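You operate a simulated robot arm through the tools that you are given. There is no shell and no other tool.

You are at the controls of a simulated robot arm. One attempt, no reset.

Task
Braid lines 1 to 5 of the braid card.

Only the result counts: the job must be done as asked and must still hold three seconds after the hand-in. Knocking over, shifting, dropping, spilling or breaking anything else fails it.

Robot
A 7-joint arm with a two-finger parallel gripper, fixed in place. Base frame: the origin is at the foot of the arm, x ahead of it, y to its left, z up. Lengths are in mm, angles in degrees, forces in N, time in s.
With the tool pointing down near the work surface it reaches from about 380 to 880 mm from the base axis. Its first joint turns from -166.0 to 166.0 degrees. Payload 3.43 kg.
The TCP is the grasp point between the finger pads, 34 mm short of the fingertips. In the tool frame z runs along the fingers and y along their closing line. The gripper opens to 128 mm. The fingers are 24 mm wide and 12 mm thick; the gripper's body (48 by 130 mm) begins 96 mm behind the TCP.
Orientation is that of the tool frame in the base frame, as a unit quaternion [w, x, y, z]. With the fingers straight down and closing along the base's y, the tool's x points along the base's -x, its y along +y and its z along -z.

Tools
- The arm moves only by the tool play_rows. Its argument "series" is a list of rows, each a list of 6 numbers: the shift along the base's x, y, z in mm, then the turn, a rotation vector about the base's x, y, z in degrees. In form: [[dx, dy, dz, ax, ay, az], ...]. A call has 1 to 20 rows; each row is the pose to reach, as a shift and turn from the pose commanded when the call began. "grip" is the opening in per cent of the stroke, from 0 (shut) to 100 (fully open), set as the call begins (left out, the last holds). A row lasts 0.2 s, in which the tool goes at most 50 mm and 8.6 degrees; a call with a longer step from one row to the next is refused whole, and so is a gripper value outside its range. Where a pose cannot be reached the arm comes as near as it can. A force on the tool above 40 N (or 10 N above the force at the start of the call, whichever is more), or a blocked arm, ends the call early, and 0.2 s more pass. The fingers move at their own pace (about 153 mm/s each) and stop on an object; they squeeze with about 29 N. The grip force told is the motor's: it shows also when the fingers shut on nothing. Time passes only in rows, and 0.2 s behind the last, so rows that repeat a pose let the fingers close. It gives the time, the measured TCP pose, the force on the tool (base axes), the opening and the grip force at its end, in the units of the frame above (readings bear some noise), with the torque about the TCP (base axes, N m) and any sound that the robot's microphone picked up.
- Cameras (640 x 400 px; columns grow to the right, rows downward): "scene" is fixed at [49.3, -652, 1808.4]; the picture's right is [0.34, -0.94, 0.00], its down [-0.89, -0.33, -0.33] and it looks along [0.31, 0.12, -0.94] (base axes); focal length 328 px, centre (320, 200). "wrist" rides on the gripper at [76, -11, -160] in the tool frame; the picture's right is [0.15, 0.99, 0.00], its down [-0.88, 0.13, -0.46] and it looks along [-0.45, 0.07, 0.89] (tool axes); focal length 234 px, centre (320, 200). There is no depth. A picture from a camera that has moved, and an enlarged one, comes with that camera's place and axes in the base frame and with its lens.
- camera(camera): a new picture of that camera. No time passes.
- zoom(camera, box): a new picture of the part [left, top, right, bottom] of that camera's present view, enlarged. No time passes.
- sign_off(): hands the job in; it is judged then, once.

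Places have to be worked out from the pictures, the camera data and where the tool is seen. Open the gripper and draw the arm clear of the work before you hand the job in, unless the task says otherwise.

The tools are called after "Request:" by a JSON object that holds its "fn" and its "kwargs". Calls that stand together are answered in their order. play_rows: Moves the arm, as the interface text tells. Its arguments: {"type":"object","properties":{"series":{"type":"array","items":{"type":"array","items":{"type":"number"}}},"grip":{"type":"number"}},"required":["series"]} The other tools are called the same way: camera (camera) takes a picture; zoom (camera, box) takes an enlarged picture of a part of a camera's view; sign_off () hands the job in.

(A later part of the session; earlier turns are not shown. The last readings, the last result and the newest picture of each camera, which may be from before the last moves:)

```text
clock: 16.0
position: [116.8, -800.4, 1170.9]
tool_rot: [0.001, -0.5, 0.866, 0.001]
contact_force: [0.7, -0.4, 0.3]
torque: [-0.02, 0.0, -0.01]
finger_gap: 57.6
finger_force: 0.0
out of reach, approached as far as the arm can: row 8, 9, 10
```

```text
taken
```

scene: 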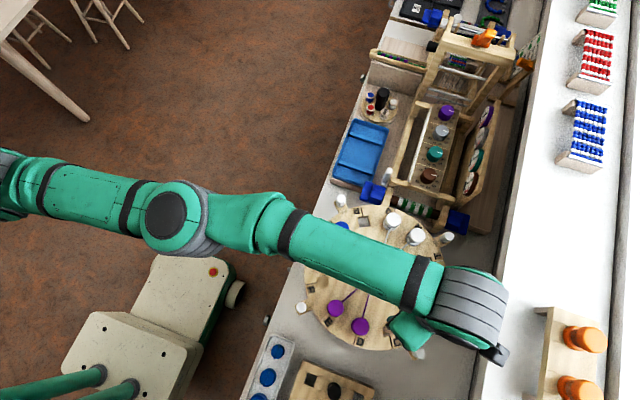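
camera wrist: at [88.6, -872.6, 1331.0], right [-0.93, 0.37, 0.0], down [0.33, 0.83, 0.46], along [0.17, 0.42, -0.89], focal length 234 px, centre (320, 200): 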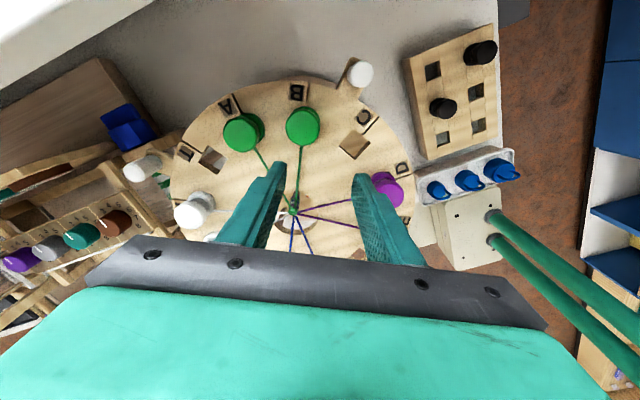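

With yaw 240° the arm is stretched at r≈809 here, so the far slots need an outward tool tilt about the closing axis (20°). I tilt and hover above B.

Request:
{"fn": "play_rows", "kwargs": {"grip": 39, "series": [[2, -8, -5, -4.3, 2.5, 0], [4, -16, -10, -8.6, 5, 0], [6, -24, -16, -13, 7.5, 0], [6.5, -32.5, -21, -17.3, 10, 0], [6.5, -32.5, -21, -17.3, 10, 0]]}}

Request:
{"fn": "camera", "kwargs": {"camera": "wrist"}}

Request:
{"fn": "camera", "kwargs": {"camera": "scene"}}

```text
clock: 17.2
position: [123.7, -829.3, 1149.5]
tool_rot: [-0.151, -0.492, 0.853, -0.087]
contact_force: [-1.2, 0.3, -0.5]
torque: [-0.01, 0.0, 0.01]
finger_gap: 49.8
finger_force: 0.0
```

```text
taken
camera wrist: at [124.2, -852.0, 1326.0], right [-0.93, 0.38, 0.05], down [0.38, 0.92, 0.13], along [0.0, 0.14, -0.99], focal length 234 px, centre (320, 200)
```

wrist: 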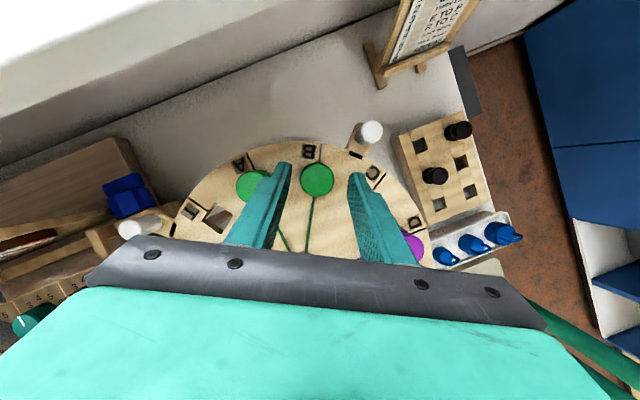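

```text
taken
```

scene: 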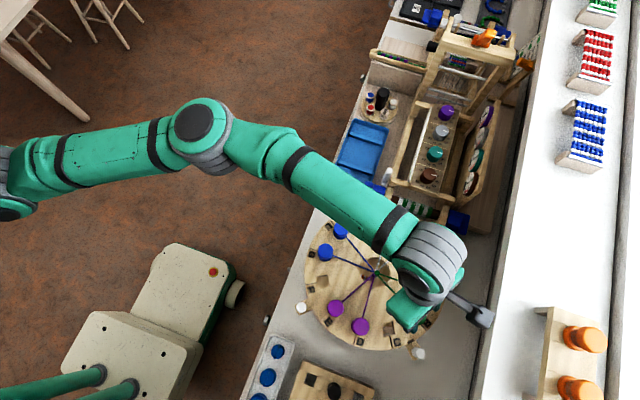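

I reached the tilted hover. Zooming to check B's position relative to the fingers.

Request:
{"fn": "zoom", "kwargs": {"camera": "wrist", "box": [220, 130, 420, 255]}}

```text
3.20 times, centred on (320, 192) of wrist
camera zoom: at [124.2, -852.0, 1326.0], right [-0.93, 0.38, 0.05], down [0.38, 0.92, 0.13], along [0.0, 0.14, -0.99], focal length 749 px, centre (320, 224)
```

zoom: 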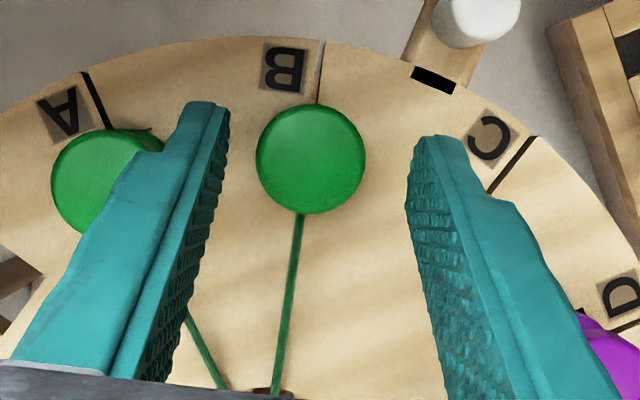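

B measures at (119, -840), well centred between the fingers. I descend 49 mm in small steps.

Request:
{"fn": "play_rows", "kwargs": {"series": [[0, 0, -12, 0, 0, 0], [0, 0, -24, 0, 0, 0], [0, 0, -34, 0, 0, 0], [0, 0, -42, 0, 0, 0], [0, 0, -49, 0, 0, 0], [0, 0, -49, 0, 0, 0]]}}

Request:
{"fn": "zoom", "kwargs": {"camera": "wrist", "box": [220, 130, 420, 255]}}

Request:
{"fn": "zoom", "kwargs": {"camera": "scene", "box": [370, 260, 470, 370]}}

```text
clock: 18.6
position: [122.8, -831.8, 1099.8]
tool_rot: [-0.15, -0.493, 0.853, -0.086]
contact_force: [-0.1, -0.5, 0.7]
torque: [0.03, -0.01, -0.02]
finger_gap: 50.2
finger_force: 0.0
```

```text
3.20 times, centred on (320, 192) of wrist
camera zoom: at [123.5, -852.1, 1275.7], right [-0.93, 0.38, 0.05], down [0.38, 0.92, 0.13], along [0.0, 0.14, -0.99], focal length 749 px, centre (320, 224)
```

zoom: 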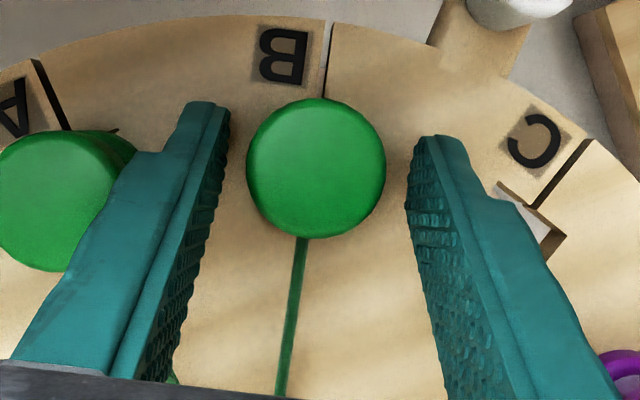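

```text
3.64 times, centred on (420, 315) of scene
camera zoom: at [49.3, -652.0, 1808.4], right [0.34, -0.94, 0.0], down [-0.89, -0.33, -0.33], along [0.31, 0.12, -0.94], focal length 1194 px, centre (-44, -218)
```

zoom: 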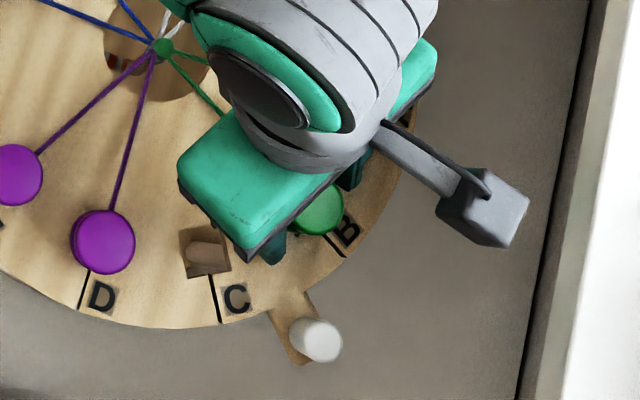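

The bobbin is centred between the pads and nothing is touched. I close the gripper on it.

Request:
{"fn": "play_rows", "kwargs": {"grip": 0, "series": [[0, 0, 0, 0, 0, 0], [0, 0, 0, 0, 0, 0], [0, 0, 0, 0, 0, 0]]}}

Request:
{"fn": "zoom", "kwargs": {"camera": "wrist", "box": [220, 130, 420, 255]}}

```text
clock: 19.4
position: [122.3, -831.5, 1098.8]
tool_rot: [-0.15, -0.493, 0.853, -0.087]
contact_force: [1.1, 0.1, 0.4]
torque: [0.01, -0.03, 0.03]
finger_gap: 33.0
finger_force: 28.8
```

```text
3.20 times, centred on (320, 192) of wrist
camera zoom: at [123.5, -852.1, 1276.0], right [-0.93, 0.38, 0.05], down [0.38, 0.92, 0.13], along [0.0, 0.14, -0.99], focal length 749 px, centre (320, 224)
```

zoom: 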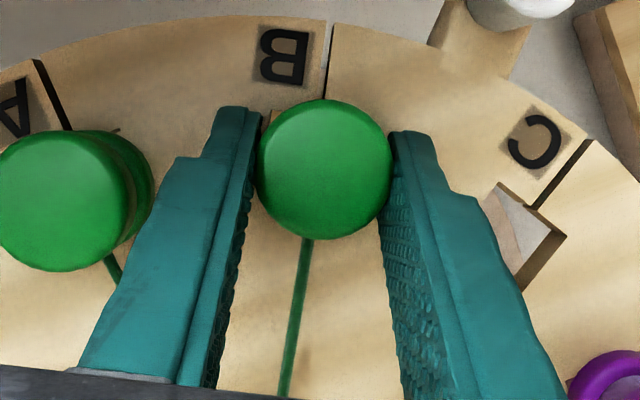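

Gripped at 33 mm. I lift straight up 35 mm and look at the bobbin and its stem.

Request:
{"fn": "play_rows", "kwargs": {"series": [[0, 0, 6, 0, 0, 0], [0, 0, 14, 0, 0, 0], [0, 0, 24, 0, 0, 0], [0, 0, 35, 0, 0, 0], [0, 0, 35, 0, 0, 0]]}}

Request:
{"fn": "zoom", "kwargs": {"camera": "wrist", "box": [220, 130, 420, 255]}}

Request:
{"fn": "zoom", "kwargs": {"camera": "scene", "box": [340, 260, 440, 350]}}

```text
clock: 20.6
position: [123.4, -831.5, 1134.7]
tool_rot: [-0.15, -0.493, 0.853, -0.087]
contact_force: [0.1, -0.3, -0.5]
torque: [0.02, -0.02, 0.02]
finger_gap: 32.7
finger_force: 29.6
```

```text
3.20 times, centred on (320, 192) of wrist
camera zoom: at [124.5, -852.5, 1311.1], right [-0.93, 0.38, 0.05], down [0.38, 0.92, 0.13], along [0.0, 0.14, -0.99], focal length 749 px, centre (320, 224)
```

zoom: 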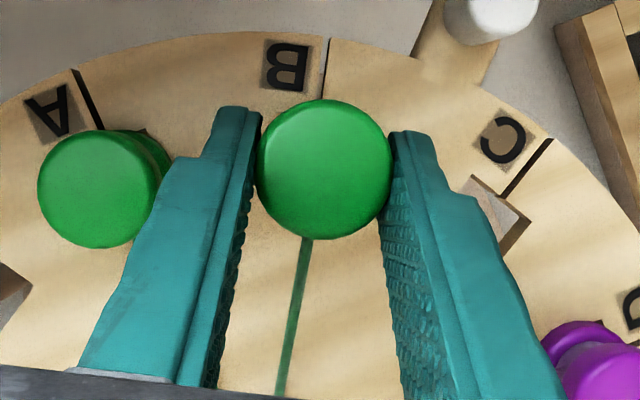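

```text
4.44 times, centred on (390, 305) of scene
camera zoom: at [49.3, -652.0, 1808.4], right [0.34, -0.94, 0.0], down [-0.89, -0.33, -0.33], along [0.31, 0.12, -0.94], focal length 1460 px, centre (9, -267)
```

zoom: 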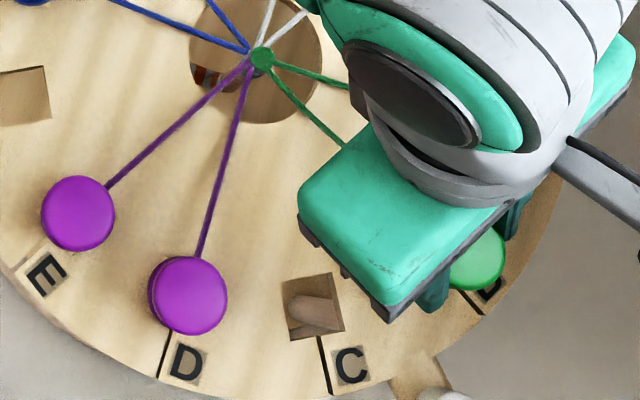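

The bobbin is lifted cleanly and held firmly. I carry it over the disk to F, turning the tool by -120° so it keeps its orientation toward the centre.

Request:
{"fn": "play_rows", "kwargs": {"series": [[0, 6, 14, 0, 0, -7.5], [0, 14, 28, 0, 0, -15], [0, 26, 40, 0, 0, -22.5], [0, 40, 42, 0, 0, -30], [1, 54, 42, 0, 0, -37.5], [1, 68, 42, 0, 0, -45], [1, 82, 42, 0, 0, -52.5], [1, 96, 42, 0, 0, -60], [2, 110, 42, 0, 0, -67.5], [2, 124, 42, 0, 0, -75], [2, 138, 42, 0, 0, -82.5], [2, 152, 42, 0, 0, -90], [2.7, 166, 42, 0, 0, -97.5], [2.7, 178, 42, 0, 0, -105], [2.7, 188, 42, 0, 0, -112.5], [2.7, 192.5, 42, 0, 0, -120], [2.7, 192.5, 42, 0, 0, -120]]}}

Request:
{"fn": "camera", "kwargs": {"camera": "wrist"}}

Request:
{"fn": "camera", "kwargs": {"camera": "scene"}}

```text
clock: 24.2
position: [126.3, -639.5, 1177.6]
tool_rot: [-0.15, 0.493, 0.853, 0.086]
contact_force: [-0.7, 1.0, -1.0]
torque: [0.0, 0.03, -0.01]
finger_gap: 33.0
finger_force: 28.9
```

```text
taken
camera wrist: at [107.9, -630.2, 1354.6], right [0.79, 0.61, 0.05], down [0.6, -0.79, 0.13], along [0.12, -0.07, -0.99], focal length 234 px, centre (320, 200)
```

wrist: 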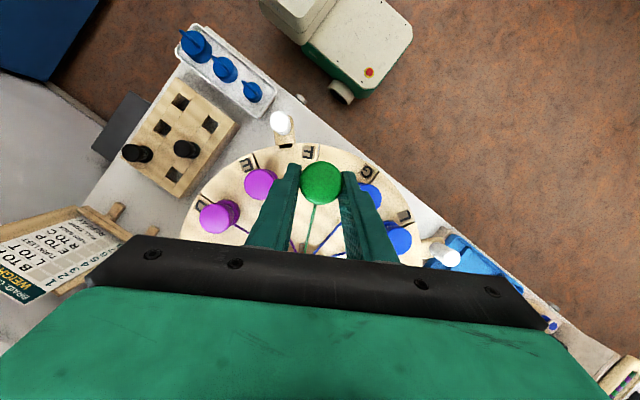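

```text
taken
```

scene: 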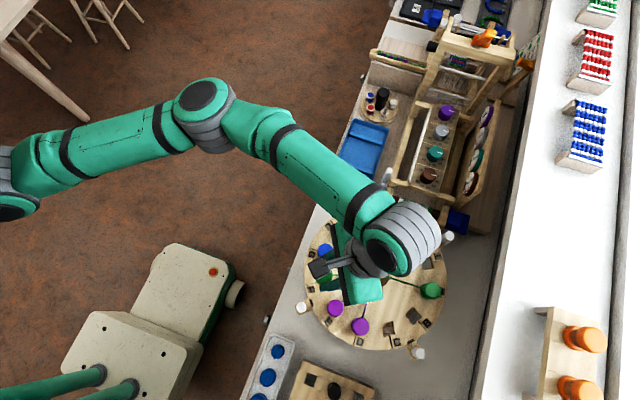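

The pose over F is right to within about 1 mm. I check the picture before lowering.

Request:
{"fn": "zoom", "kwargs": {"camera": "wrist", "box": [220, 130, 420, 255]}}

Request:
{"fn": "zoom", "kwargs": {"camera": "scene", "box": [300, 230, 380, 300]}}

```text
3.20 times, centred on (320, 192) of wrist
camera zoom: at [107.9, -630.2, 1354.6], right [0.79, 0.61, 0.05], down [0.6, -0.79, 0.13], along [0.12, -0.07, -0.99], focal length 749 px, centre (320, 224)
```

zoom: 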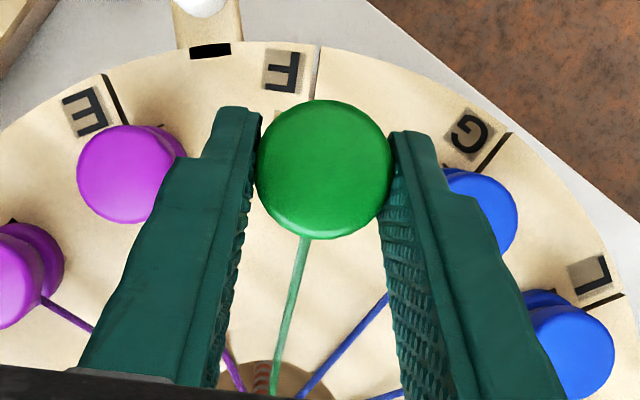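

```text
5.71 times, centred on (340, 265) of scene
camera zoom: at [49.3, -652.0, 1808.4], right [0.34, -0.94, 0.0], down [-0.89, -0.33, -0.33], along [0.31, 0.12, -0.94], focal length 1876 px, centre (206, -171)
```

zoom: 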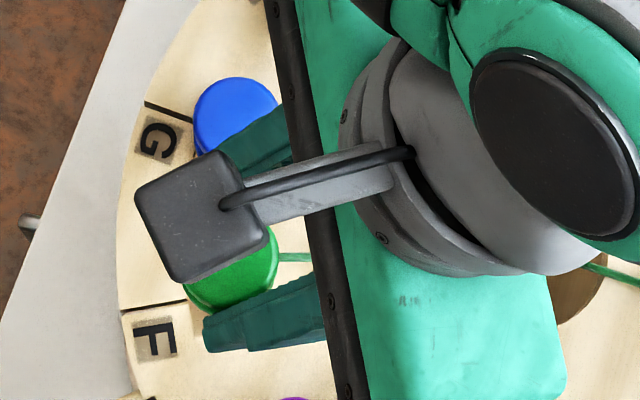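

The alignment mirrors the pick pose. I lower to about 10 mm above seating (the stem should be entering) and check the force.

Request:
{"fn": "play_rows", "kwargs": {"series": [[0, 0, -15, 0, 0, 0], [0, 0, -30, 0, 0, 0], [0, 0, -42, 0, 0, 0], [0, 0, -50, 0, 0, 0], [0, 0, -56, 0, 0, 0], [0, 0, -62, 0, 0, 0], [0, 0, -68, 0, 0, 0]]}}

Request:
{"fn": "zoom", "kwargs": {"camera": "wrist", "box": [220, 130, 420, 255]}}

```text
clock: 25.8
position: [126.3, -637.7, 1110.6]
tool_rot: [-0.149, 0.492, 0.853, 0.086]
contact_force: [0.3, -0.3, -0.8]
torque: [-0.03, 0.02, 0.0]
finger_gap: 32.9
finger_force: 29.1
```

```text
3.20 times, centred on (320, 192) of wrist
camera zoom: at [108.2, -629.8, 1285.9], right [0.79, 0.61, 0.05], down [0.6, -0.79, 0.13], along [0.12, -0.07, -0.99], focal length 749 px, centre (320, 224)
```

zoom: 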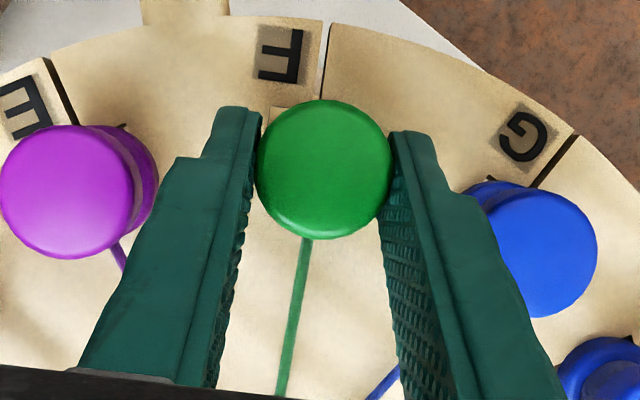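

No contact force and the slot line matches the pick view. I lower the last 9–10 mm with a 0.8 mm correction.

Request:
{"fn": "play_rows", "kwargs": {"series": [[-0.5, -0.6, -3, 0, 0, 0], [-0.7, -0.9, -6, 0, 0, 0], [-0.7, -0.9, -8.5, 0, 0, 0], [-0.7, -0.9, -9.5, 0, 0, 0], [-0.7, -0.9, -9.5, 0, 0, 0]]}}

Request:
{"fn": "zoom", "kwargs": {"camera": "wrist", "box": [220, 130, 420, 255]}}

```text
clock: 27.0
position: [123.8, -637.9, 1101.1]
tool_rot: [-0.15, 0.492, 0.853, 0.086]
contact_force: [0.3, -0.4, -1.1]
torque: [-0.02, -0.01, -0.01]
finger_gap: 32.8
finger_force: 28.8
```

```text
3.20 times, centred on (320, 192) of wrist
camera zoom: at [106.5, -630.0, 1276.7], right [0.79, 0.61, 0.05], down [0.6, -0.79, 0.13], along [0.12, -0.07, -0.99], focal length 749 px, centre (320, 224)
```

zoom: 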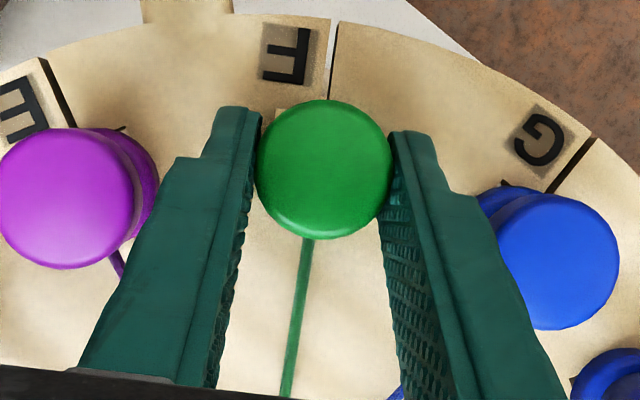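

The slot line shows the bobbin about 1 mm off tangentially; I correct that and lower until it seats.

Request:
{"fn": "play_rows", "kwargs": {"series": [[0.9, 0.6, 0, 0, 0, 0], [0.9, 0.6, -1, 0, 0, 0], [0.9, 0.6, -2, 0, 0, 0], [0.9, 0.6, -2, 0, 0, 0]]}}

Request:
{"fn": "zoom", "kwargs": {"camera": "wrist", "box": [220, 130, 420, 255]}}

```text
clock: 28.0
position: [126.1, -637.8, 1100.3]
tool_rot: [-0.15, 0.492, 0.853, 0.087]
contact_force: [0.8, -4.7, 7.8]
torque: [0.06, -0.08, -0.03]
finger_gap: 33.2
finger_force: 28.6
```

```text
3.20 times, centred on (320, 192) of wrist
camera zoom: at [107.6, -629.5, 1276.0], right [0.79, 0.61, 0.05], down [0.6, -0.79, 0.13], along [0.12, -0.07, -0.99], focal length 749 px, centre (320, 224)
```

zoom: 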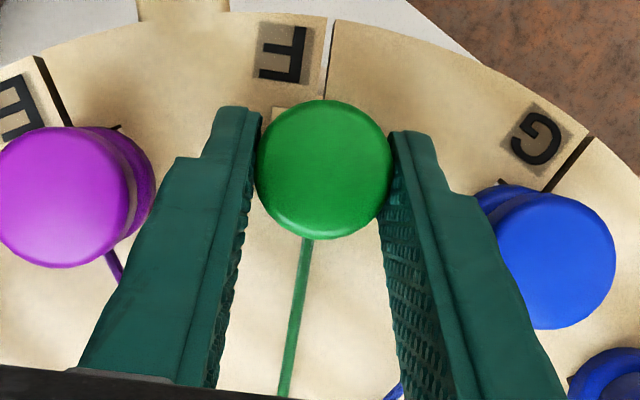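

Contact of ~8 N at exactly the seat height (z 1099.6) shows the bobbin is down in F. I open the fingers to 50 mm and rise straight up.

Request:
{"fn": "play_rows", "kwargs": {"grip": 39, "series": [[0.9, 0, 0, 0, 0, 0], [0.9, 0, 0, 0, 0, 0]]}}

Request:
{"fn": "play_rows", "kwargs": {"series": [[0, 0, 10, 0, 0, 0], [0, 0, 25, 0, 0, 0], [0, 0, 45, 0, 0, 0], [0, 0, 65, 0, 0, 0], [0, 0, 65, 0, 0, 0]]}}

Request:
{"fn": "zoom", "kwargs": {"camera": "wrist", "box": [220, 120, 420, 255]}}

```text
clock: 28.6
position: [127.2, -637.6, 1099.6]
tool_rot: [-0.149, 0.492, 0.853, 0.086]
contact_force: [0.1, -0.5, 0.2]
torque: [-0.02, 0.03, -0.02]
finger_gap: 50.0
finger_force: 0.1
```

```text
clock: 29.8
position: [125.6, -637.9, 1164.1]
tool_rot: [-0.149, 0.493, 0.853, 0.087]
contact_force: [0.2, -0.6, 0.5]
torque: [-0.02, -0.01, 0.01]
finger_gap: 49.8
finger_force: 0.1
```

```text
2.96 times, centred on (320, 188) of wrist
camera zoom: at [108.2, -629.7, 1339.9], right [0.79, 0.61, 0.05], down [0.6, -0.79, 0.13], along [0.12, -0.07, -0.99], focal length 694 px, centre (320, 237)
```

zoom: 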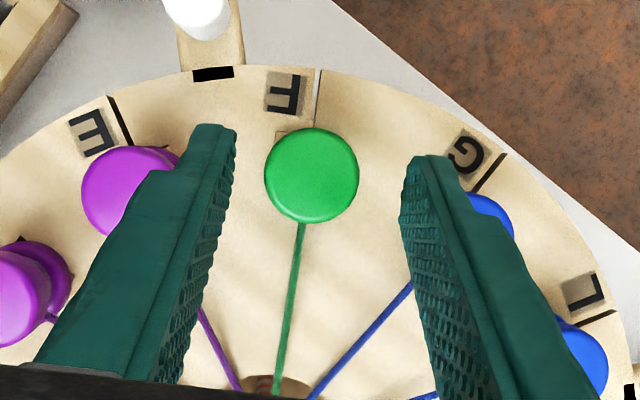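

Line 1 is done: green stands in F. Next is L → T; I first yaw back by +120° while shifting toward L.

Request:
{"fn": "play_rows", "kwargs": {"series": [[5, 0, 10, 0, 0, 7.5], [10, 0, 20, 0, 0, 15], [15, 0, 26, 0, 0, 22.5], [20, 0, 26, 0, 0, 30], [25, 0, 26, 0, 0, 37.5], [30, 0, 26, 0, 0, 45], [35, 0, 26, 0, 0, 52.5], [40, 0, 26, 0, 0, 60], [45, 0, 26, 0, 0, 67.5], [50, 0, 26, 0, 0, 75], [55, 0, 26, 0, 0, 82.5], [60, 0, 26, 0, 0, 90], [65, 0, 26, 0, 0, 97.5], [70, 0, 26, 0, 0, 105], [75, 0, 26, 0, 0, 112.5], [80, 0, 26, 0, 0, 120], [80, 0, 26, 0, 0, 120]]}}

Request:
{"fn": "camera", "kwargs": {"camera": "scene"}}

Request:
{"fn": "camera", "kwargs": {"camera": "wrist"}}

```text
clock: 33.4
position: [206.6, -638.6, 1189.3]
tool_rot: [-0.149, -0.494, 0.852, -0.086]
contact_force: [-0.3, 0.2, -0.4]
torque: [-0.01, 0.01, 0.01]
finger_gap: 49.7
finger_force: 0.1
```

```text
taken
```

scene: 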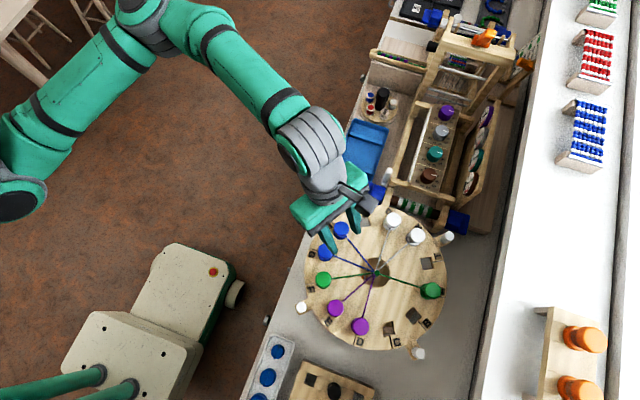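

```text
taken
camera wrist: at [208.3, -659.1, 1366.4], right [-0.93, 0.37, 0.05], down [0.38, 0.92, 0.13], along [0.0, 0.14, -0.99], focal length 234 px, centre (320, 200)
```

wrist: 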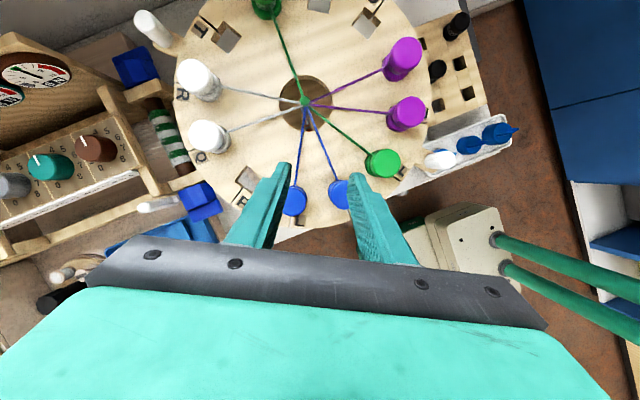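

All clear. Now I tilt the tool over to lean outward at L (axis (34.6, -20)) and shift to hover above L.

Request:
{"fn": "play_rows", "kwargs": {"series": [[4, 0, 0, 5.77, -3.33, 0], [9, 0, -4, 11.53, -6.67, 0], [14, -0.5, -8, 17.3, -10, 0], [19, -1, -14, 23.07, -13.33, 0], [24, -1.5, -20, 28.83, -16.67, 0], [27.7, -1.5, -25, 34.6, -20, 0], [27.7, -1.5, -25, 34.6, -20, 0]]}}

Request:
{"fn": "camera", "kwargs": {"camera": "wrist"}}

Request:
{"fn": "zoom", "kwargs": {"camera": "wrist", "box": [220, 120, 420, 255]}}

```text
clock: 35.0
position: [235.6, -640.4, 1163.4]
tool_rot: [0.151, -0.493, 0.853, 0.087]
contact_force: [0.1, 0.5, -0.4]
torque: [0.0, 0.0, -0.02]
finger_gap: 50.1
finger_force: 0.1
```

```text
taken
camera wrist: at [181.9, -755.8, 1288.2], right [-0.93, 0.38, -0.05], down [0.22, 0.65, 0.73], along [0.31, 0.67, -0.68], focal length 234 px, centre (320, 200)
```

wrist: 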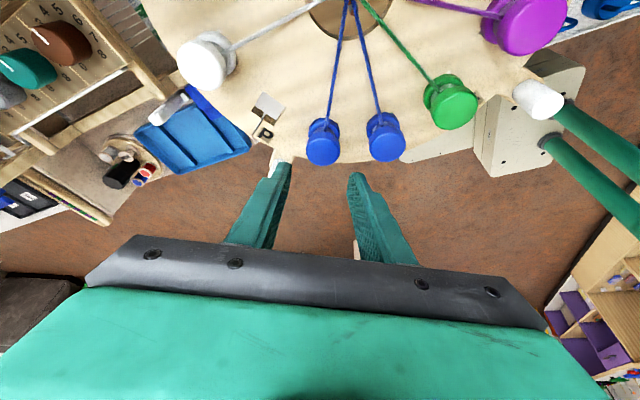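

```text
2.96 times, centred on (320, 188) of wrist
camera zoom: at [181.9, -755.8, 1288.2], right [-0.93, 0.38, -0.05], down [0.22, 0.65, 0.73], along [0.31, 0.67, -0.68], focal length 694 px, centre (320, 237)
```

zoom: 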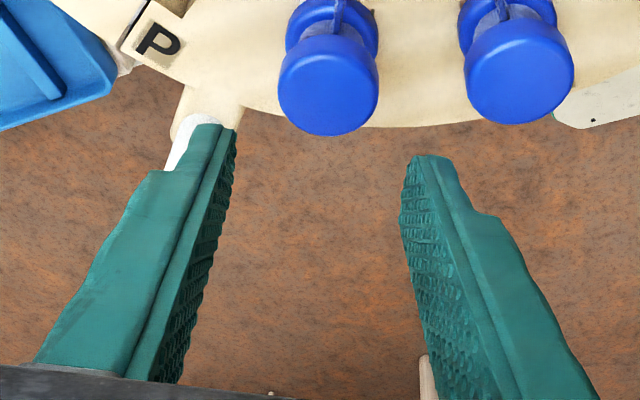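

L measures at (239.4, -632.6) as expected, and the TCP is within 1 mm. I descend 64 mm and then grip.

Request:
{"fn": "play_rows", "kwargs": {"series": [[-0.5, 0.3, -14, 0, 0, 0], [-0.7, 0.4, -28, 0, 0, 0], [-0.7, 0.4, -40, 0, 0, 0], [-0.7, 0.4, -50, 0, 0, 0], [-0.7, 0.4, -58, 0, 0, 0], [-0.7, 0.4, -64, 0, 0, 0], [-0.7, 0.4, -64, 0, 0, 0]]}}

Request:
{"fn": "zoom", "kwargs": {"camera": "wrist", "box": [220, 100, 420, 235]}}

Request:
{"fn": "zoom", "kwargs": {"camera": "scene", "box": [290, 190, 410, 270]}}

```text
clock: 36.6
position: [235.6, -640.3, 1099.4]
tool_rot: [0.152, -0.492, 0.853, 0.087]
contact_force: [-0.4, 0.0, 0.2]
torque: [0.01, -0.01, 0.02]
finger_gap: 49.8
finger_force: 0.1
```

```text
2.96 times, centred on (320, 168) of wrist
camera zoom: at [182.0, -755.6, 1223.8], right [-0.93, 0.38, -0.05], down [0.22, 0.65, 0.73], along [0.31, 0.66, -0.68], focal length 694 px, centre (320, 296)
```

zoom: 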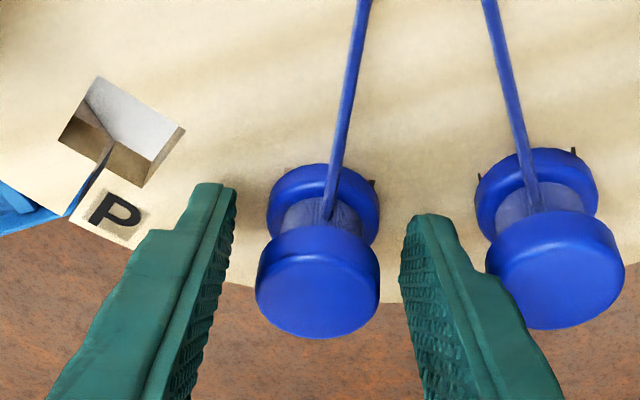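

```text
5.00 times, centred on (350, 230) of scene
camera zoom: at [49.3, -652.0, 1808.4], right [0.34, -0.94, 0.0], down [-0.89, -0.33, -0.33], along [0.31, 0.12, -0.94], focal length 1642 px, centre (170, 50)
```

zoom: 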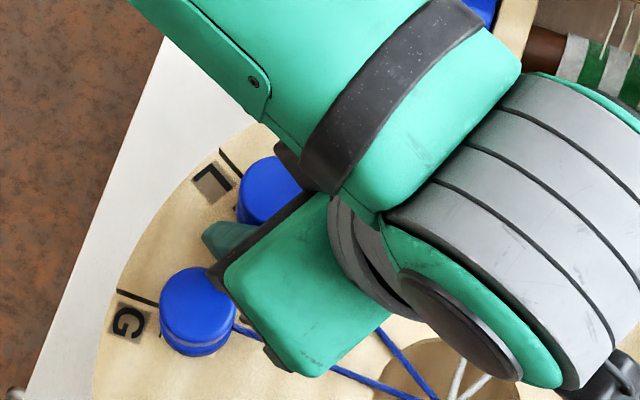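

The fingers straddle L's bobbin without touching anything. I close and lift 35 mm.

Request:
{"fn": "play_rows", "kwargs": {"grip": 0, "series": [[0, 0, 0, 0, 0, 0], [0, 0, 0, 0, 0, 0], [0, 0, 0, 0, 0, 0]]}}

Request:
{"fn": "play_rows", "kwargs": {"series": [[0, 0, 6, 0, 0, 0], [0, 0, 14, 0, 0, 0], [0, 0, 24, 0, 0, 0], [0, 0, 36, 0, 0, 0], [0, 0, 36, 0, 0, 0]]}}

Request:
{"fn": "zoom", "kwargs": {"camera": "wrist", "box": [220, 100, 420, 235]}}

```text
clock: 37.4
position: [235.2, -639.8, 1101.0]
tool_rot: [0.15, -0.493, 0.853, 0.087]
contact_force: [0.1, -0.3, 0.7]
torque: [-0.01, 0.0, -0.01]
finger_gap: 33.2
finger_force: 29.1
```

```text
clock: 38.6
position: [233.7, -638.5, 1135.3]
tool_rot: [0.149, -0.494, 0.852, 0.088]
contact_force: [0.2, -0.4, -0.8]
torque: [0.02, 0.02, 0.0]
finger_gap: 33.1
finger_force: 29.3
```

```text
2.96 times, centred on (320, 168) of wrist
camera zoom: at [180.8, -754.1, 1260.0], right [-0.93, 0.38, -0.05], down [0.22, 0.65, 0.73], along [0.31, 0.66, -0.68], focal length 694 px, centre (320, 296)
```

zoom: 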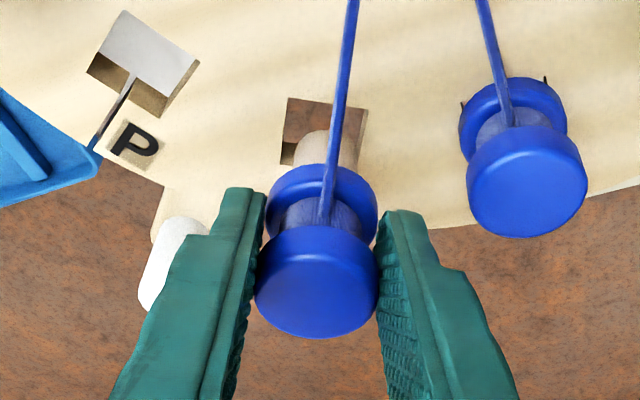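

Lifted cleanly. I carry it to T with a -120° turn, so it leans outward there too.

Request:
{"fn": "play_rows", "kwargs": {"series": [[0, -6, 14, 0, 0, -7.5], [0, -14, 28, 0, 0, -15], [0, -26, 38, 0, 0, -22.5], [0, -40, 38, 0, 0, -30], [0, -54, 38, 0, 0, -37.5], [0, -68, 38, 0, 0, -45], [0, -82, 38, 0, 0, -52.5], [0, -96, 38, 0, 0, -60], [0, -110, 38, 0, 0, -67.5], [0, -124, 38, 0, 0, -75], [0, -138, 38, 0, 0, -82.5], [0, -152, 38, 0, 0, -90], [0, -166, 38, 0, 0, -97.5], [0, -178, 36, 0, 0, -105], [0, -188, 33, 0, 0, -112.5], [-0.2, -194.2, 30, 0, 0, -120], [-0.2, -194.2, 30, 0, 0, -120]]}}

Request:
{"fn": "camera", "kwargs": {"camera": "wrist"}}

Request:
{"fn": "camera", "kwargs": {"camera": "scene"}}

```text
clock: 42.2
position: [234.3, -835.4, 1166.2]
tool_rot: [0.151, 0.493, 0.852, -0.087]
contact_force: [0.2, -0.7, -0.1]
torque: [-0.01, 0.01, 0.01]
finger_gap: 33.0
finger_force: 29.0
```

```text
taken
camera wrist: at [161.7, -731.8, 1291.0], right [0.79, 0.61, -0.05], down [0.45, -0.52, 0.73], along [0.42, -0.6, -0.68], focal length 234 px, centre (320, 200)
```

wrist: 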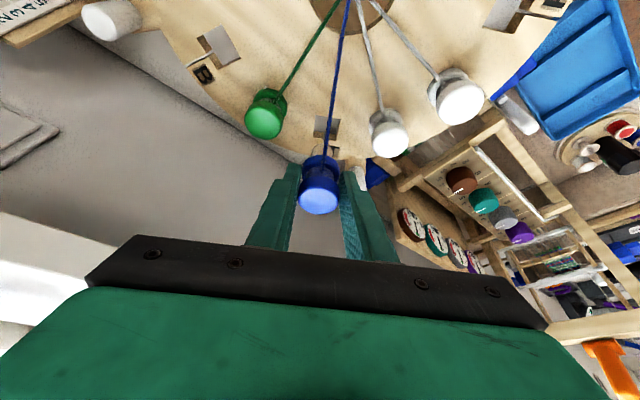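

```text
taken
```

scene: 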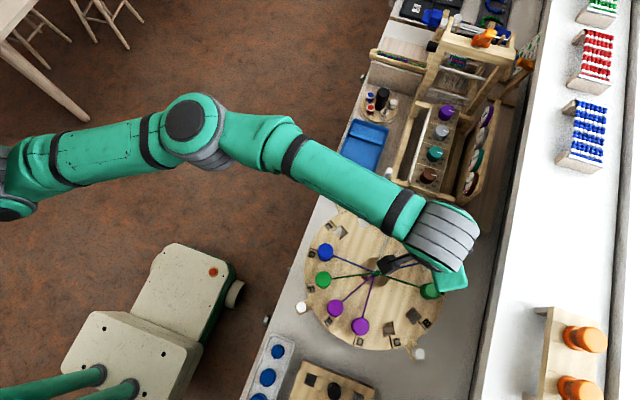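

The pose is reached with ~2 mm error in y. I zoom to check alignment with the T hole.

Request:
{"fn": "zoom", "kwargs": {"camera": "wrist", "box": [250, 90, 410, 220]}}

```text
3.08 times, centred on (330, 155) of wrist
camera zoom: at [161.7, -731.8, 1291.0], right [0.79, 0.61, -0.05], down [0.45, -0.52, 0.73], along [0.42, -0.6, -0.68], focal length 720 px, centre (289, 338)
```

zoom: 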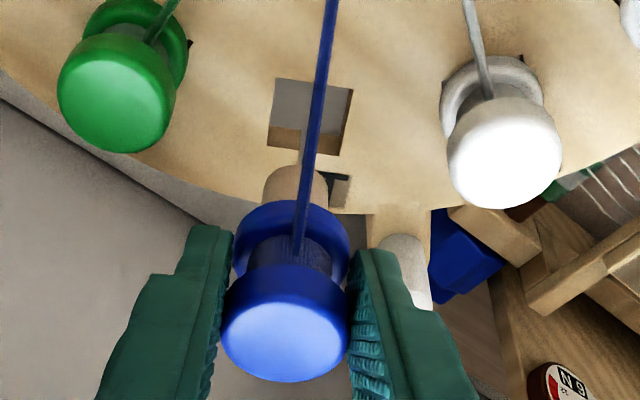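

The bobbin hasn't moved in the grip; the stem is a round plug, and T's hole is measured near (239.9, -840.2). I correct by (+0.5, +2.6) mm and lower to ~10 mm above seating.

Request:
{"fn": "play_rows", "kwargs": {"series": [[0.5, 2.6, -5, 0, 0, 0], [0.5, 2.6, -18, 0, 0, 0], [0.5, 2.6, -30, 0, 0, 0], [0.5, 2.6, -40, 0, 0, 0], [0.5, 2.6, -48, 0, 0, 0], [0.5, 2.6, -52, 0, 0, 0], [0.5, 2.6, -56, 0, 0, 0], [0.5, 2.6, -56, 0, 0, 0]]}}

Request:
{"fn": "zoom", "kwargs": {"camera": "wrist", "box": [250, 90, 410, 220]}}

```text
clock: 44.0
position: [233.0, -831.6, 1110.7]
tool_rot: [0.151, 0.492, 0.853, -0.087]
contact_force: [-0.1, 0.1, -0.7]
torque: [0.03, 0.01, -0.03]
finger_gap: 33.0
finger_force: 29.3
```

```text
3.08 times, centred on (330, 155) of wrist
camera zoom: at [160.7, -729.9, 1235.0], right [0.79, 0.61, -0.05], down [0.45, -0.52, 0.73], along [0.42, -0.6, -0.68], focal length 720 px, centre (289, 338)
```

zoom: 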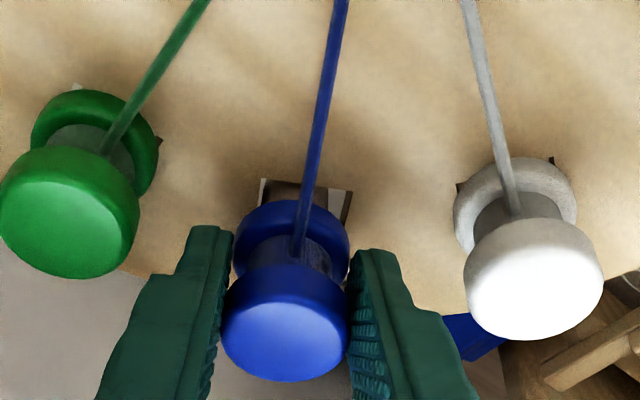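

The bobbin appears about 2 mm to the left of the hole centre, agreeing with the numbers. I correct by (+1.6, +0.9) and lower the rest.

Request:
{"fn": "play_rows", "kwargs": {"series": [[0.8, 0.5, 0, 0, 0, 0], [1.6, 0.9, 0, 0, 0, 0], [1.6, 0.9, -3, 0, 0, 0], [1.6, 0.9, -6, 0, 0, 0], [1.6, 0.9, -9, 0, 0, 0], [1.6, 0.9, -10, 0, 0, 0]]}}

Request:
{"fn": "zoom", "kwargs": {"camera": "wrist", "box": [250, 90, 410, 220]}}

```text
clock: 45.4
position: [235.9, -831.4, 1099.7]
tool_rot: [0.15, 0.492, 0.853, -0.087]
contact_force: [-0.1, 1.1, -0.6]
torque: [0.02, 0.0, 0.0]
finger_gap: 33.1
finger_force: 28.7
```

```text
3.08 times, centred on (330, 155) of wrist
camera zoom: at [162.8, -728.7, 1224.9], right [0.79, 0.61, -0.05], down [0.45, -0.52, 0.73], along [0.42, -0.6, -0.68], focal length 720 px, centre (289, 338)
```

zoom: 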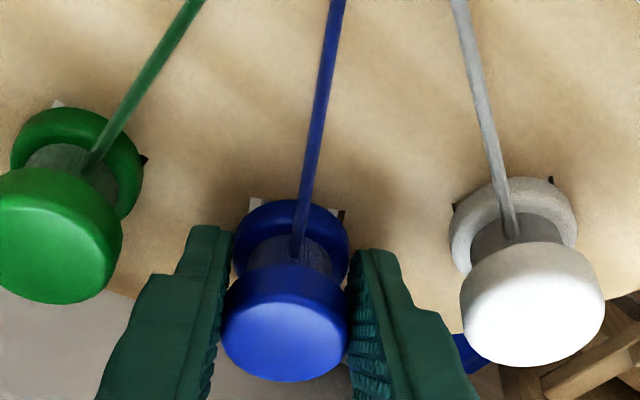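

Nearly seated. I lower another 2 mm to feel contact.

Request:
{"fn": "play_rows", "kwargs": {"series": [[0.3, 0, -1, 0, 0, 0], [0.3, 0, -2, 0, 0, 0], [0.3, 0, -2, 0, 0, 0]]}}

```text
clock: 46.2
position: [236.2, -831.8, 1099.5]
tool_rot: [0.152, 0.492, 0.853, -0.087]
contact_force: [-0.8, 0.1, 3.3]
torque: [-0.07, 0.01, -0.01]
finger_gap: 33.0
finger_force: 28.5
```

Contact at about 3 N at the seat height. I release and rise.

Request:
{"fn": "play_rows", "kwargs": {"grip": 39, "series": [[0, 0, 0, 0, 0, 0], [0, 0, 0, 0, 0, 0]]}}

Request:
{"fn": "play_rows", "kwargs": {"series": [[0, 0, 10, 0, 0, 0], [0, 0, 25, 0, 0, 0], [0, 0, 45, 0, 0, 0], [0, 0, 65, 0, 0, 0], [0, 0, 65, 0, 0, 0]]}}

Request:
{"fn": "camera", "kwargs": {"camera": "wrist"}}

Request:
{"fn": "zoom", "kwargs": {"camera": "wrist", "box": [230, 60, 410, 190]}}

```text
clock: 46.8
position: [236.1, -832.4, 1099.7]
tool_rot: [0.15, 0.493, 0.853, -0.086]
contact_force: [-0.9, -0.4, -0.4]
torque: [0.03, -0.03, 0.0]
finger_gap: 50.0
finger_force: 0.1
```

```text
clock: 48.0
position: [237.2, -829.4, 1165.4]
tool_rot: [0.15, 0.493, 0.853, -0.087]
contact_force: [-0.6, 0.0, -0.4]
torque: [-0.04, 0.01, 0.01]
finger_gap: 49.6
finger_force: 0.0
```

```text
taken
camera wrist: at [164.4, -726.8, 1289.4], right [0.79, 0.61, -0.05], down [0.45, -0.52, 0.73], along [0.42, -0.6, -0.68], focal length 234 px, centre (320, 200)
```

wrist: 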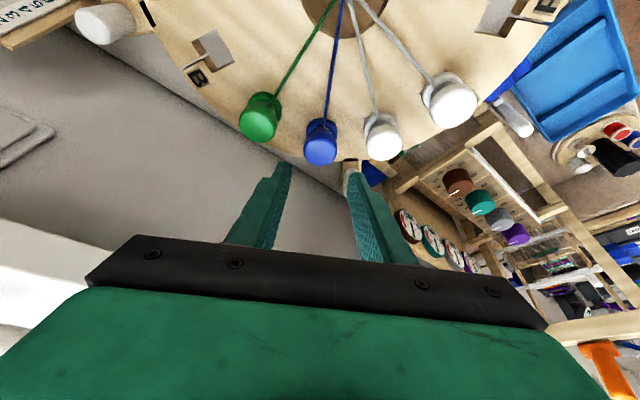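

```text
3.08 times, centred on (320, 125) of wrist
camera zoom: at [164.4, -726.8, 1289.4], right [0.79, 0.61, -0.05], down [0.45, -0.52, 0.73], along [0.42, -0.6, -0.68], focal length 720 px, centre (320, 431)
```

zoom: 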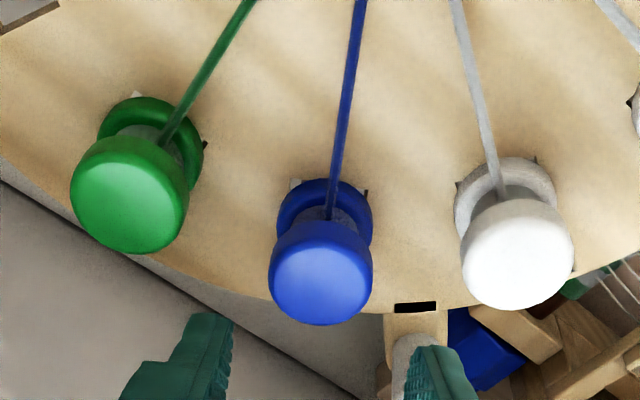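

Line 2 is done: blue stands in T between A and R. Next is TURN LEFT: I'll grip the white peg at 45° and swing it anticlockwise by 90°. First I move inward and set the tool upright.

Request:
{"fn": "play_rows", "kwargs": {"series": [[3, 22, 8, 0, 0, 0], [6, 44, 16, 0, 0, 0], [9, 66, 22, 3.5, 2, 0], [12, 88, 25, 7, 4, 0], [15, 110, 25, 10.5, 6, 0], [18, 130, 25, 14, 8, 0], [21, 150, 25, 17.3, 10, 0], [21, 150, 25, 17.3, 10, 0]]}}

Request:
{"fn": "play_rows", "kwargs": {"series": [[3, 5, 0, 0, 0, 7.5], [6, 10, 0, 0, 0, 15], [9, 15, 0, 0, 0, 22.5], [12, 20, 0, 0, 0, 30], [15, 25, 0, 0, 0, 37.5], [18, 30, 0, 0, 0, 45], [21, 35, 0, 0, 0, 52.5], [24, 40, 0, 0, 0, 60], [27, 45, 0, 0, 0, 67.5], [30, 50, 0, 0, 0, 75], [33, 55, 0, 0, 0, 82.5], [36, 60, 0, 0, 0, 90], [39, 65, 0, 0, 0, 97.5], [42, 70, 0, 0, 0, 105], [42, 70, 0, 0, 0, 105]]}}

Request:
{"fn": "camera", "kwargs": {"camera": "wrist"}}

Request:
{"fn": "camera", "kwargs": {"camera": "scene"}}

```text
clock: 49.8
position: [256.0, -680.2, 1189.4]
tool_rot: [0.0, 0.501, 0.866, 0.001]
contact_force: [0.4, 0.4, -0.1]
torque: [0.03, -0.01, -0.02]
finger_gap: 50.1
finger_force: 0.0
```

```text
clock: 53.0
position: [300.8, -610.3, 1187.2]
tool_rot: [0.001, -0.383, 0.924, 0.0]
contact_force: [0.1, 0.3, 0.5]
torque: [0.01, 0.01, 0.04]
finger_gap: 49.6
finger_force: 0.1
```

```text
taken
camera wrist: at [254.1, -672.0, 1348.2], right [-0.8, 0.59, 0.0], down [0.53, 0.72, 0.46], along [0.27, 0.37, -0.89], focal length 234 px, centre (320, 200)
```

wrist: 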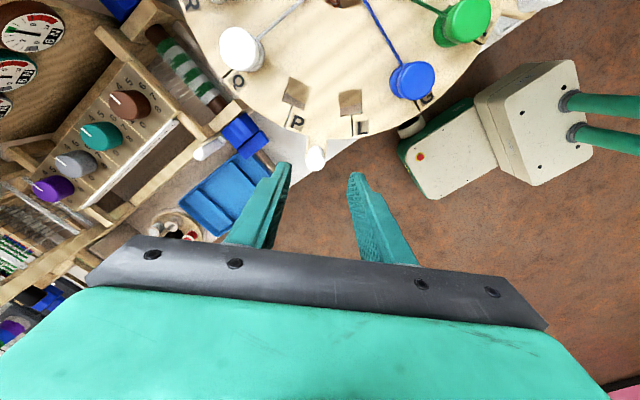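

```text
taken
```

scene: 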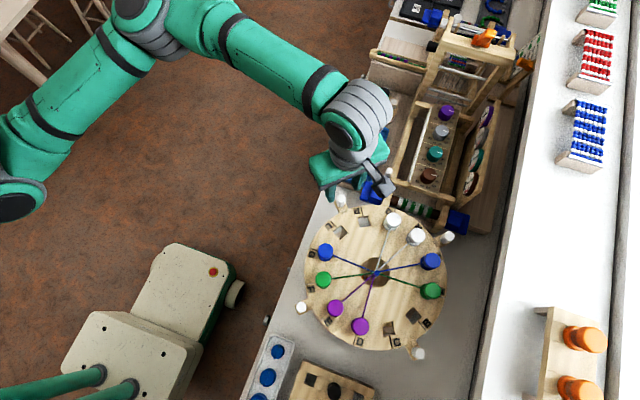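

The peg is between the fingers from this view. I zoom to measure it.

Request:
{"fn": "zoom", "kwargs": {"camera": "wrist", "box": [240, 80, 400, 190]}}

Request:
{"fn": "zoom", "kwargs": {"camera": "scene", "box": [290, 180, 470, 370]}}

```text
3.64 times, centred on (320, 135) of wrist
camera zoom: at [254.1, -672.0, 1348.2], right [-0.8, 0.59, 0.0], down [0.53, 0.72, 0.46], along [0.27, 0.37, -0.89], focal length 852 px, centre (320, 436)
```

zoom: 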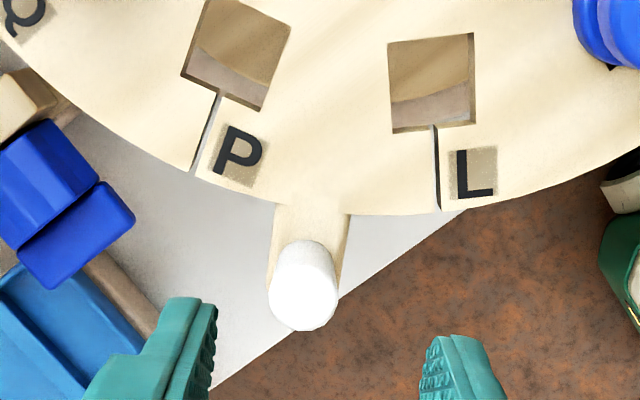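

```text
2.11 times, centred on (380, 275) of scene
camera zoom: at [49.3, -652.0, 1808.4], right [0.34, -0.94, 0.0], down [-0.89, -0.33, -0.33], along [0.31, 0.12, -0.94], focal length 691 px, centre (194, 42)
```

zoom: 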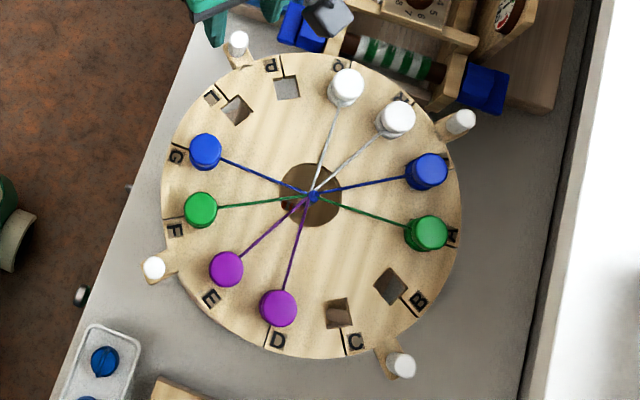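

The peg is at about (306.6, -609.3), R≈180, top z≈1091. I centre on it and descend so the tips end just above the disk level.

Request:
{"fn": "play_rows", "kwargs": {"series": [[3, 0.5, -10, 0, 0, 0], [6.6, 1.2, -25, 0, 0, 0], [6.6, 1.2, -45, 0, 0, 0], [6.6, 1.2, -65, 0, 0, 0], [6.6, 1.2, -82, 0, 0, 0], [6.6, 1.2, -96, 0, 0, 0], [6.6, 1.2, -96, 0, 0, 0]]}}

Request:
{"fn": "zoom", "kwargs": {"camera": "wrist", "box": [220, 80, 420, 250]}}

Request:
{"fn": "zoom", "kwargs": {"camera": "scene", "box": [290, 160, 410, 240]}}

```text
clock: 54.6
position: [303.4, -609.8, 1093.3]
tool_rot: [-0.001, -0.383, 0.924, 0.0]
contact_force: [0.2, 0.2, 0.9]
torque: [0.02, 0.0, -0.02]
finger_gap: 50.0
finger_force: 0.1
```

```text
2.35 times, centred on (320, 165) of wrist
camera zoom: at [257.9, -672.7, 1252.6], right [-0.8, 0.6, 0.0], down [0.53, 0.71, 0.46], along [0.27, 0.37, -0.89], focal length 551 px, centre (320, 282)
```

zoom: 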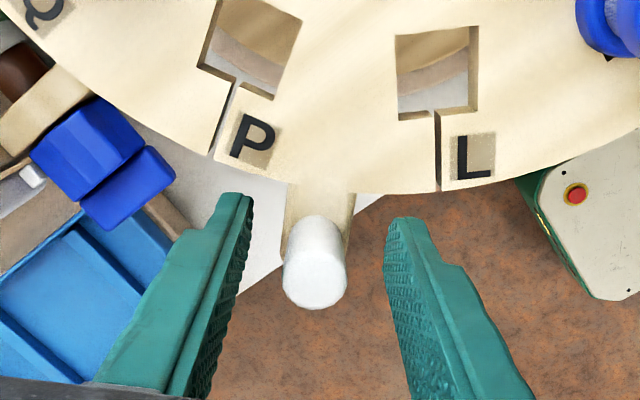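

```text
5.00 times, centred on (350, 200) of scene
camera zoom: at [49.3, -652.0, 1808.4], right [0.34, -0.94, 0.0], down [-0.89, -0.33, -0.33], along [0.31, 0.12, -0.94], focal length 1642 px, centre (170, 200)
```

zoom: 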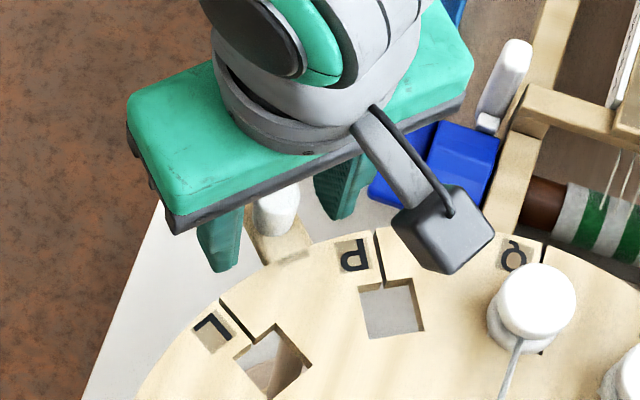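

The peg is centred between the pads; I nudge 3 mm outward and close.

Request:
{"fn": "play_rows", "kwargs": {"series": [[2.5, 2, 0, 0, 0, 0], [2.5, 2, 0, 0, 0, 0]]}}

Request:
{"fn": "play_rows", "kwargs": {"grip": 0, "series": [[0, 0, 0, 0, 0, 0], [0, 0, 0, 0, 0, 0], [0, 0, 0, 0, 0, 0]]}}

Request:
{"fn": "zoom", "kwargs": {"camera": "wrist", "box": [220, 80, 420, 250]}}

```text
clock: 55.2
position: [307.2, -608.7, 1091.8]
tool_rot: [0.0, -0.383, 0.924, 0.0]
contact_force: [0.3, -0.1, -1.2]
torque: [0.04, 0.01, 0.01]
finger_gap: 49.8
finger_force: 0.0
```

```text
clock: 56.0
position: [306.7, -608.0, 1092.4]
tool_rot: [0.0, -0.382, 0.924, 0.0]
contact_force: [-0.1, -0.8, 0.0]
torque: [-0.05, 0.03, -0.12]
finger_gap: 26.0
finger_force: 44.9
```

```text
2.35 times, centred on (320, 165) of wrist
camera zoom: at [261.4, -670.3, 1252.6], right [-0.8, 0.6, 0.0], down [0.53, 0.71, 0.46], along [0.27, 0.37, -0.89], focal length 551 px, centre (320, 282)
```

zoom: 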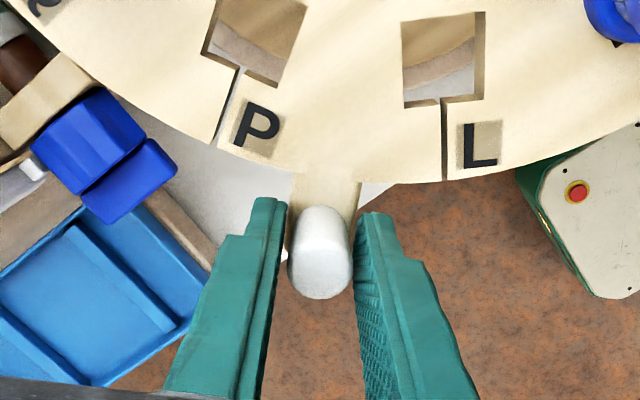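

The gap of 26 mm suggests the tips caught the tab rather than the 20 mm peg. I open, raise 8 mm and close again on the peg itself.

Request:
{"fn": "play_rows", "kwargs": {"grip": 35, "series": [[0, 0, 0, 0, 0, 0], [0, 0, 4, 0, 0, 0], [0, 0, 8, 0, 0, 0], [0, 0, 8, 0, 0, 0]]}}

Request:
{"fn": "play_rows", "kwargs": {"grip": 0, "series": [[0, 0, 0, 0, 0, 0], [0, 0, 0, 0, 0, 0], [0, 0, 0, 0, 0, 0], [0, 0, 0, 0, 0, 0]]}}

Request:
{"fn": "zoom", "kwargs": {"camera": "wrist", "box": [220, 80, 420, 250]}}

```text
clock: 57.0
position: [307.6, -607.9, 1100.3]
tool_rot: [0.001, -0.382, 0.924, 0.001]
contact_force: [-0.1, 0.6, -0.5]
torque: [0.01, -0.02, -0.03]
finger_gap: 44.9
finger_force: 0.2
```

```text
clock: 58.0
position: [308.3, -608.0, 1101.2]
tool_rot: [0.0, -0.382, 0.924, 0.001]
contact_force: [-0.1, 0.5, 0.7]
torque: [0.03, 0.02, -0.03]
finger_gap: 21.2
finger_force: 45.5
```

```text
2.35 times, centred on (320, 165) of wrist
camera zoom: at [262.0, -669.7, 1260.5], right [-0.8, 0.6, 0.0], down [0.53, 0.71, 0.46], along [0.27, 0.37, -0.89], focal length 551 px, centre (320, 282)
```

zoom: 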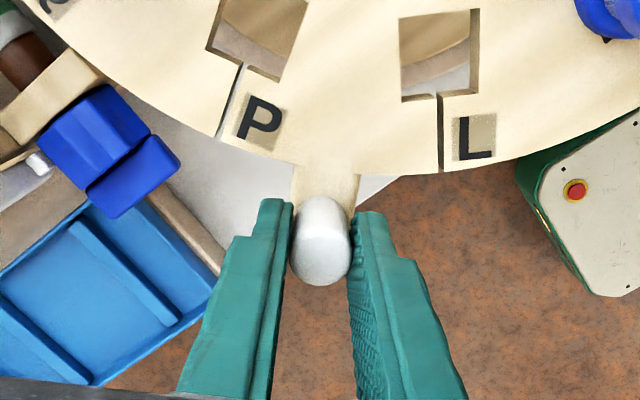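

The peg is held (21 mm). I start turning the disk left (anticlockwise) gently through 9° and watch the force.

Request:
{"fn": "play_rows", "kwargs": {"series": [[-2.5, 2.5, 0, 0, 0, 1.12], [-5.1, 5.0, 0, 0, 0, 2.25], [-10.5, 9.7, 0, 0, 0, 4.5], [-16, 14.2, 0, 0, 0, 6.75], [-21.7, 18.6, 0, 0, 0, 9], [-21.7, 18.6, 0, 0, 0, 9]]}}

Request:
{"fn": "camera", "kwargs": {"camera": "scene"}}

Request:
{"fn": "zoom", "kwargs": {"camera": "wrist", "box": [220, 80, 420, 250]}}

```text
clock: 59.4
position: [287.0, -588.8, 1101.3]
tool_rot: [0.001, -0.454, 0.891, 0.0]
contact_force: [4.3, 1.0, -5.7]
torque: [-0.43, 0.3, 0.22]
finger_gap: 21.3
finger_force: 45.1
```

```text
taken
```

scene: 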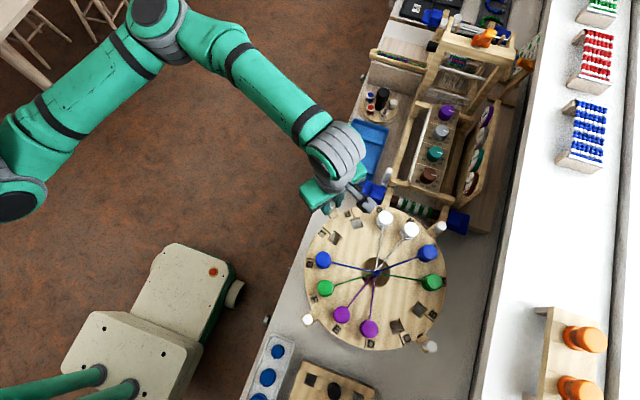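

```text
2.35 times, centred on (320, 165) of wrist
camera zoom: at [251.3, -658.2, 1260.4], right [-0.89, 0.46, 0.0], down [0.41, 0.79, 0.46], along [0.21, 0.41, -0.89], focal length 551 px, centre (320, 282)
```

zoom: 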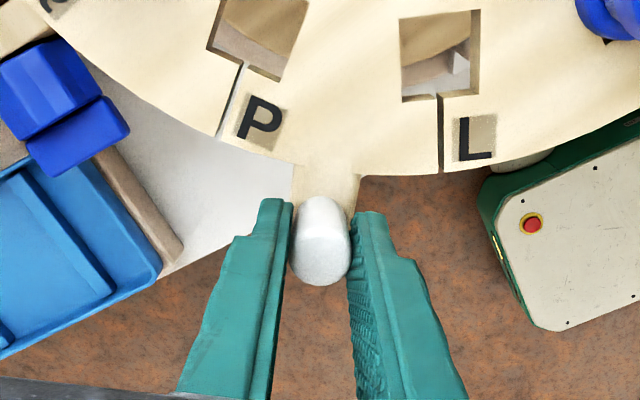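

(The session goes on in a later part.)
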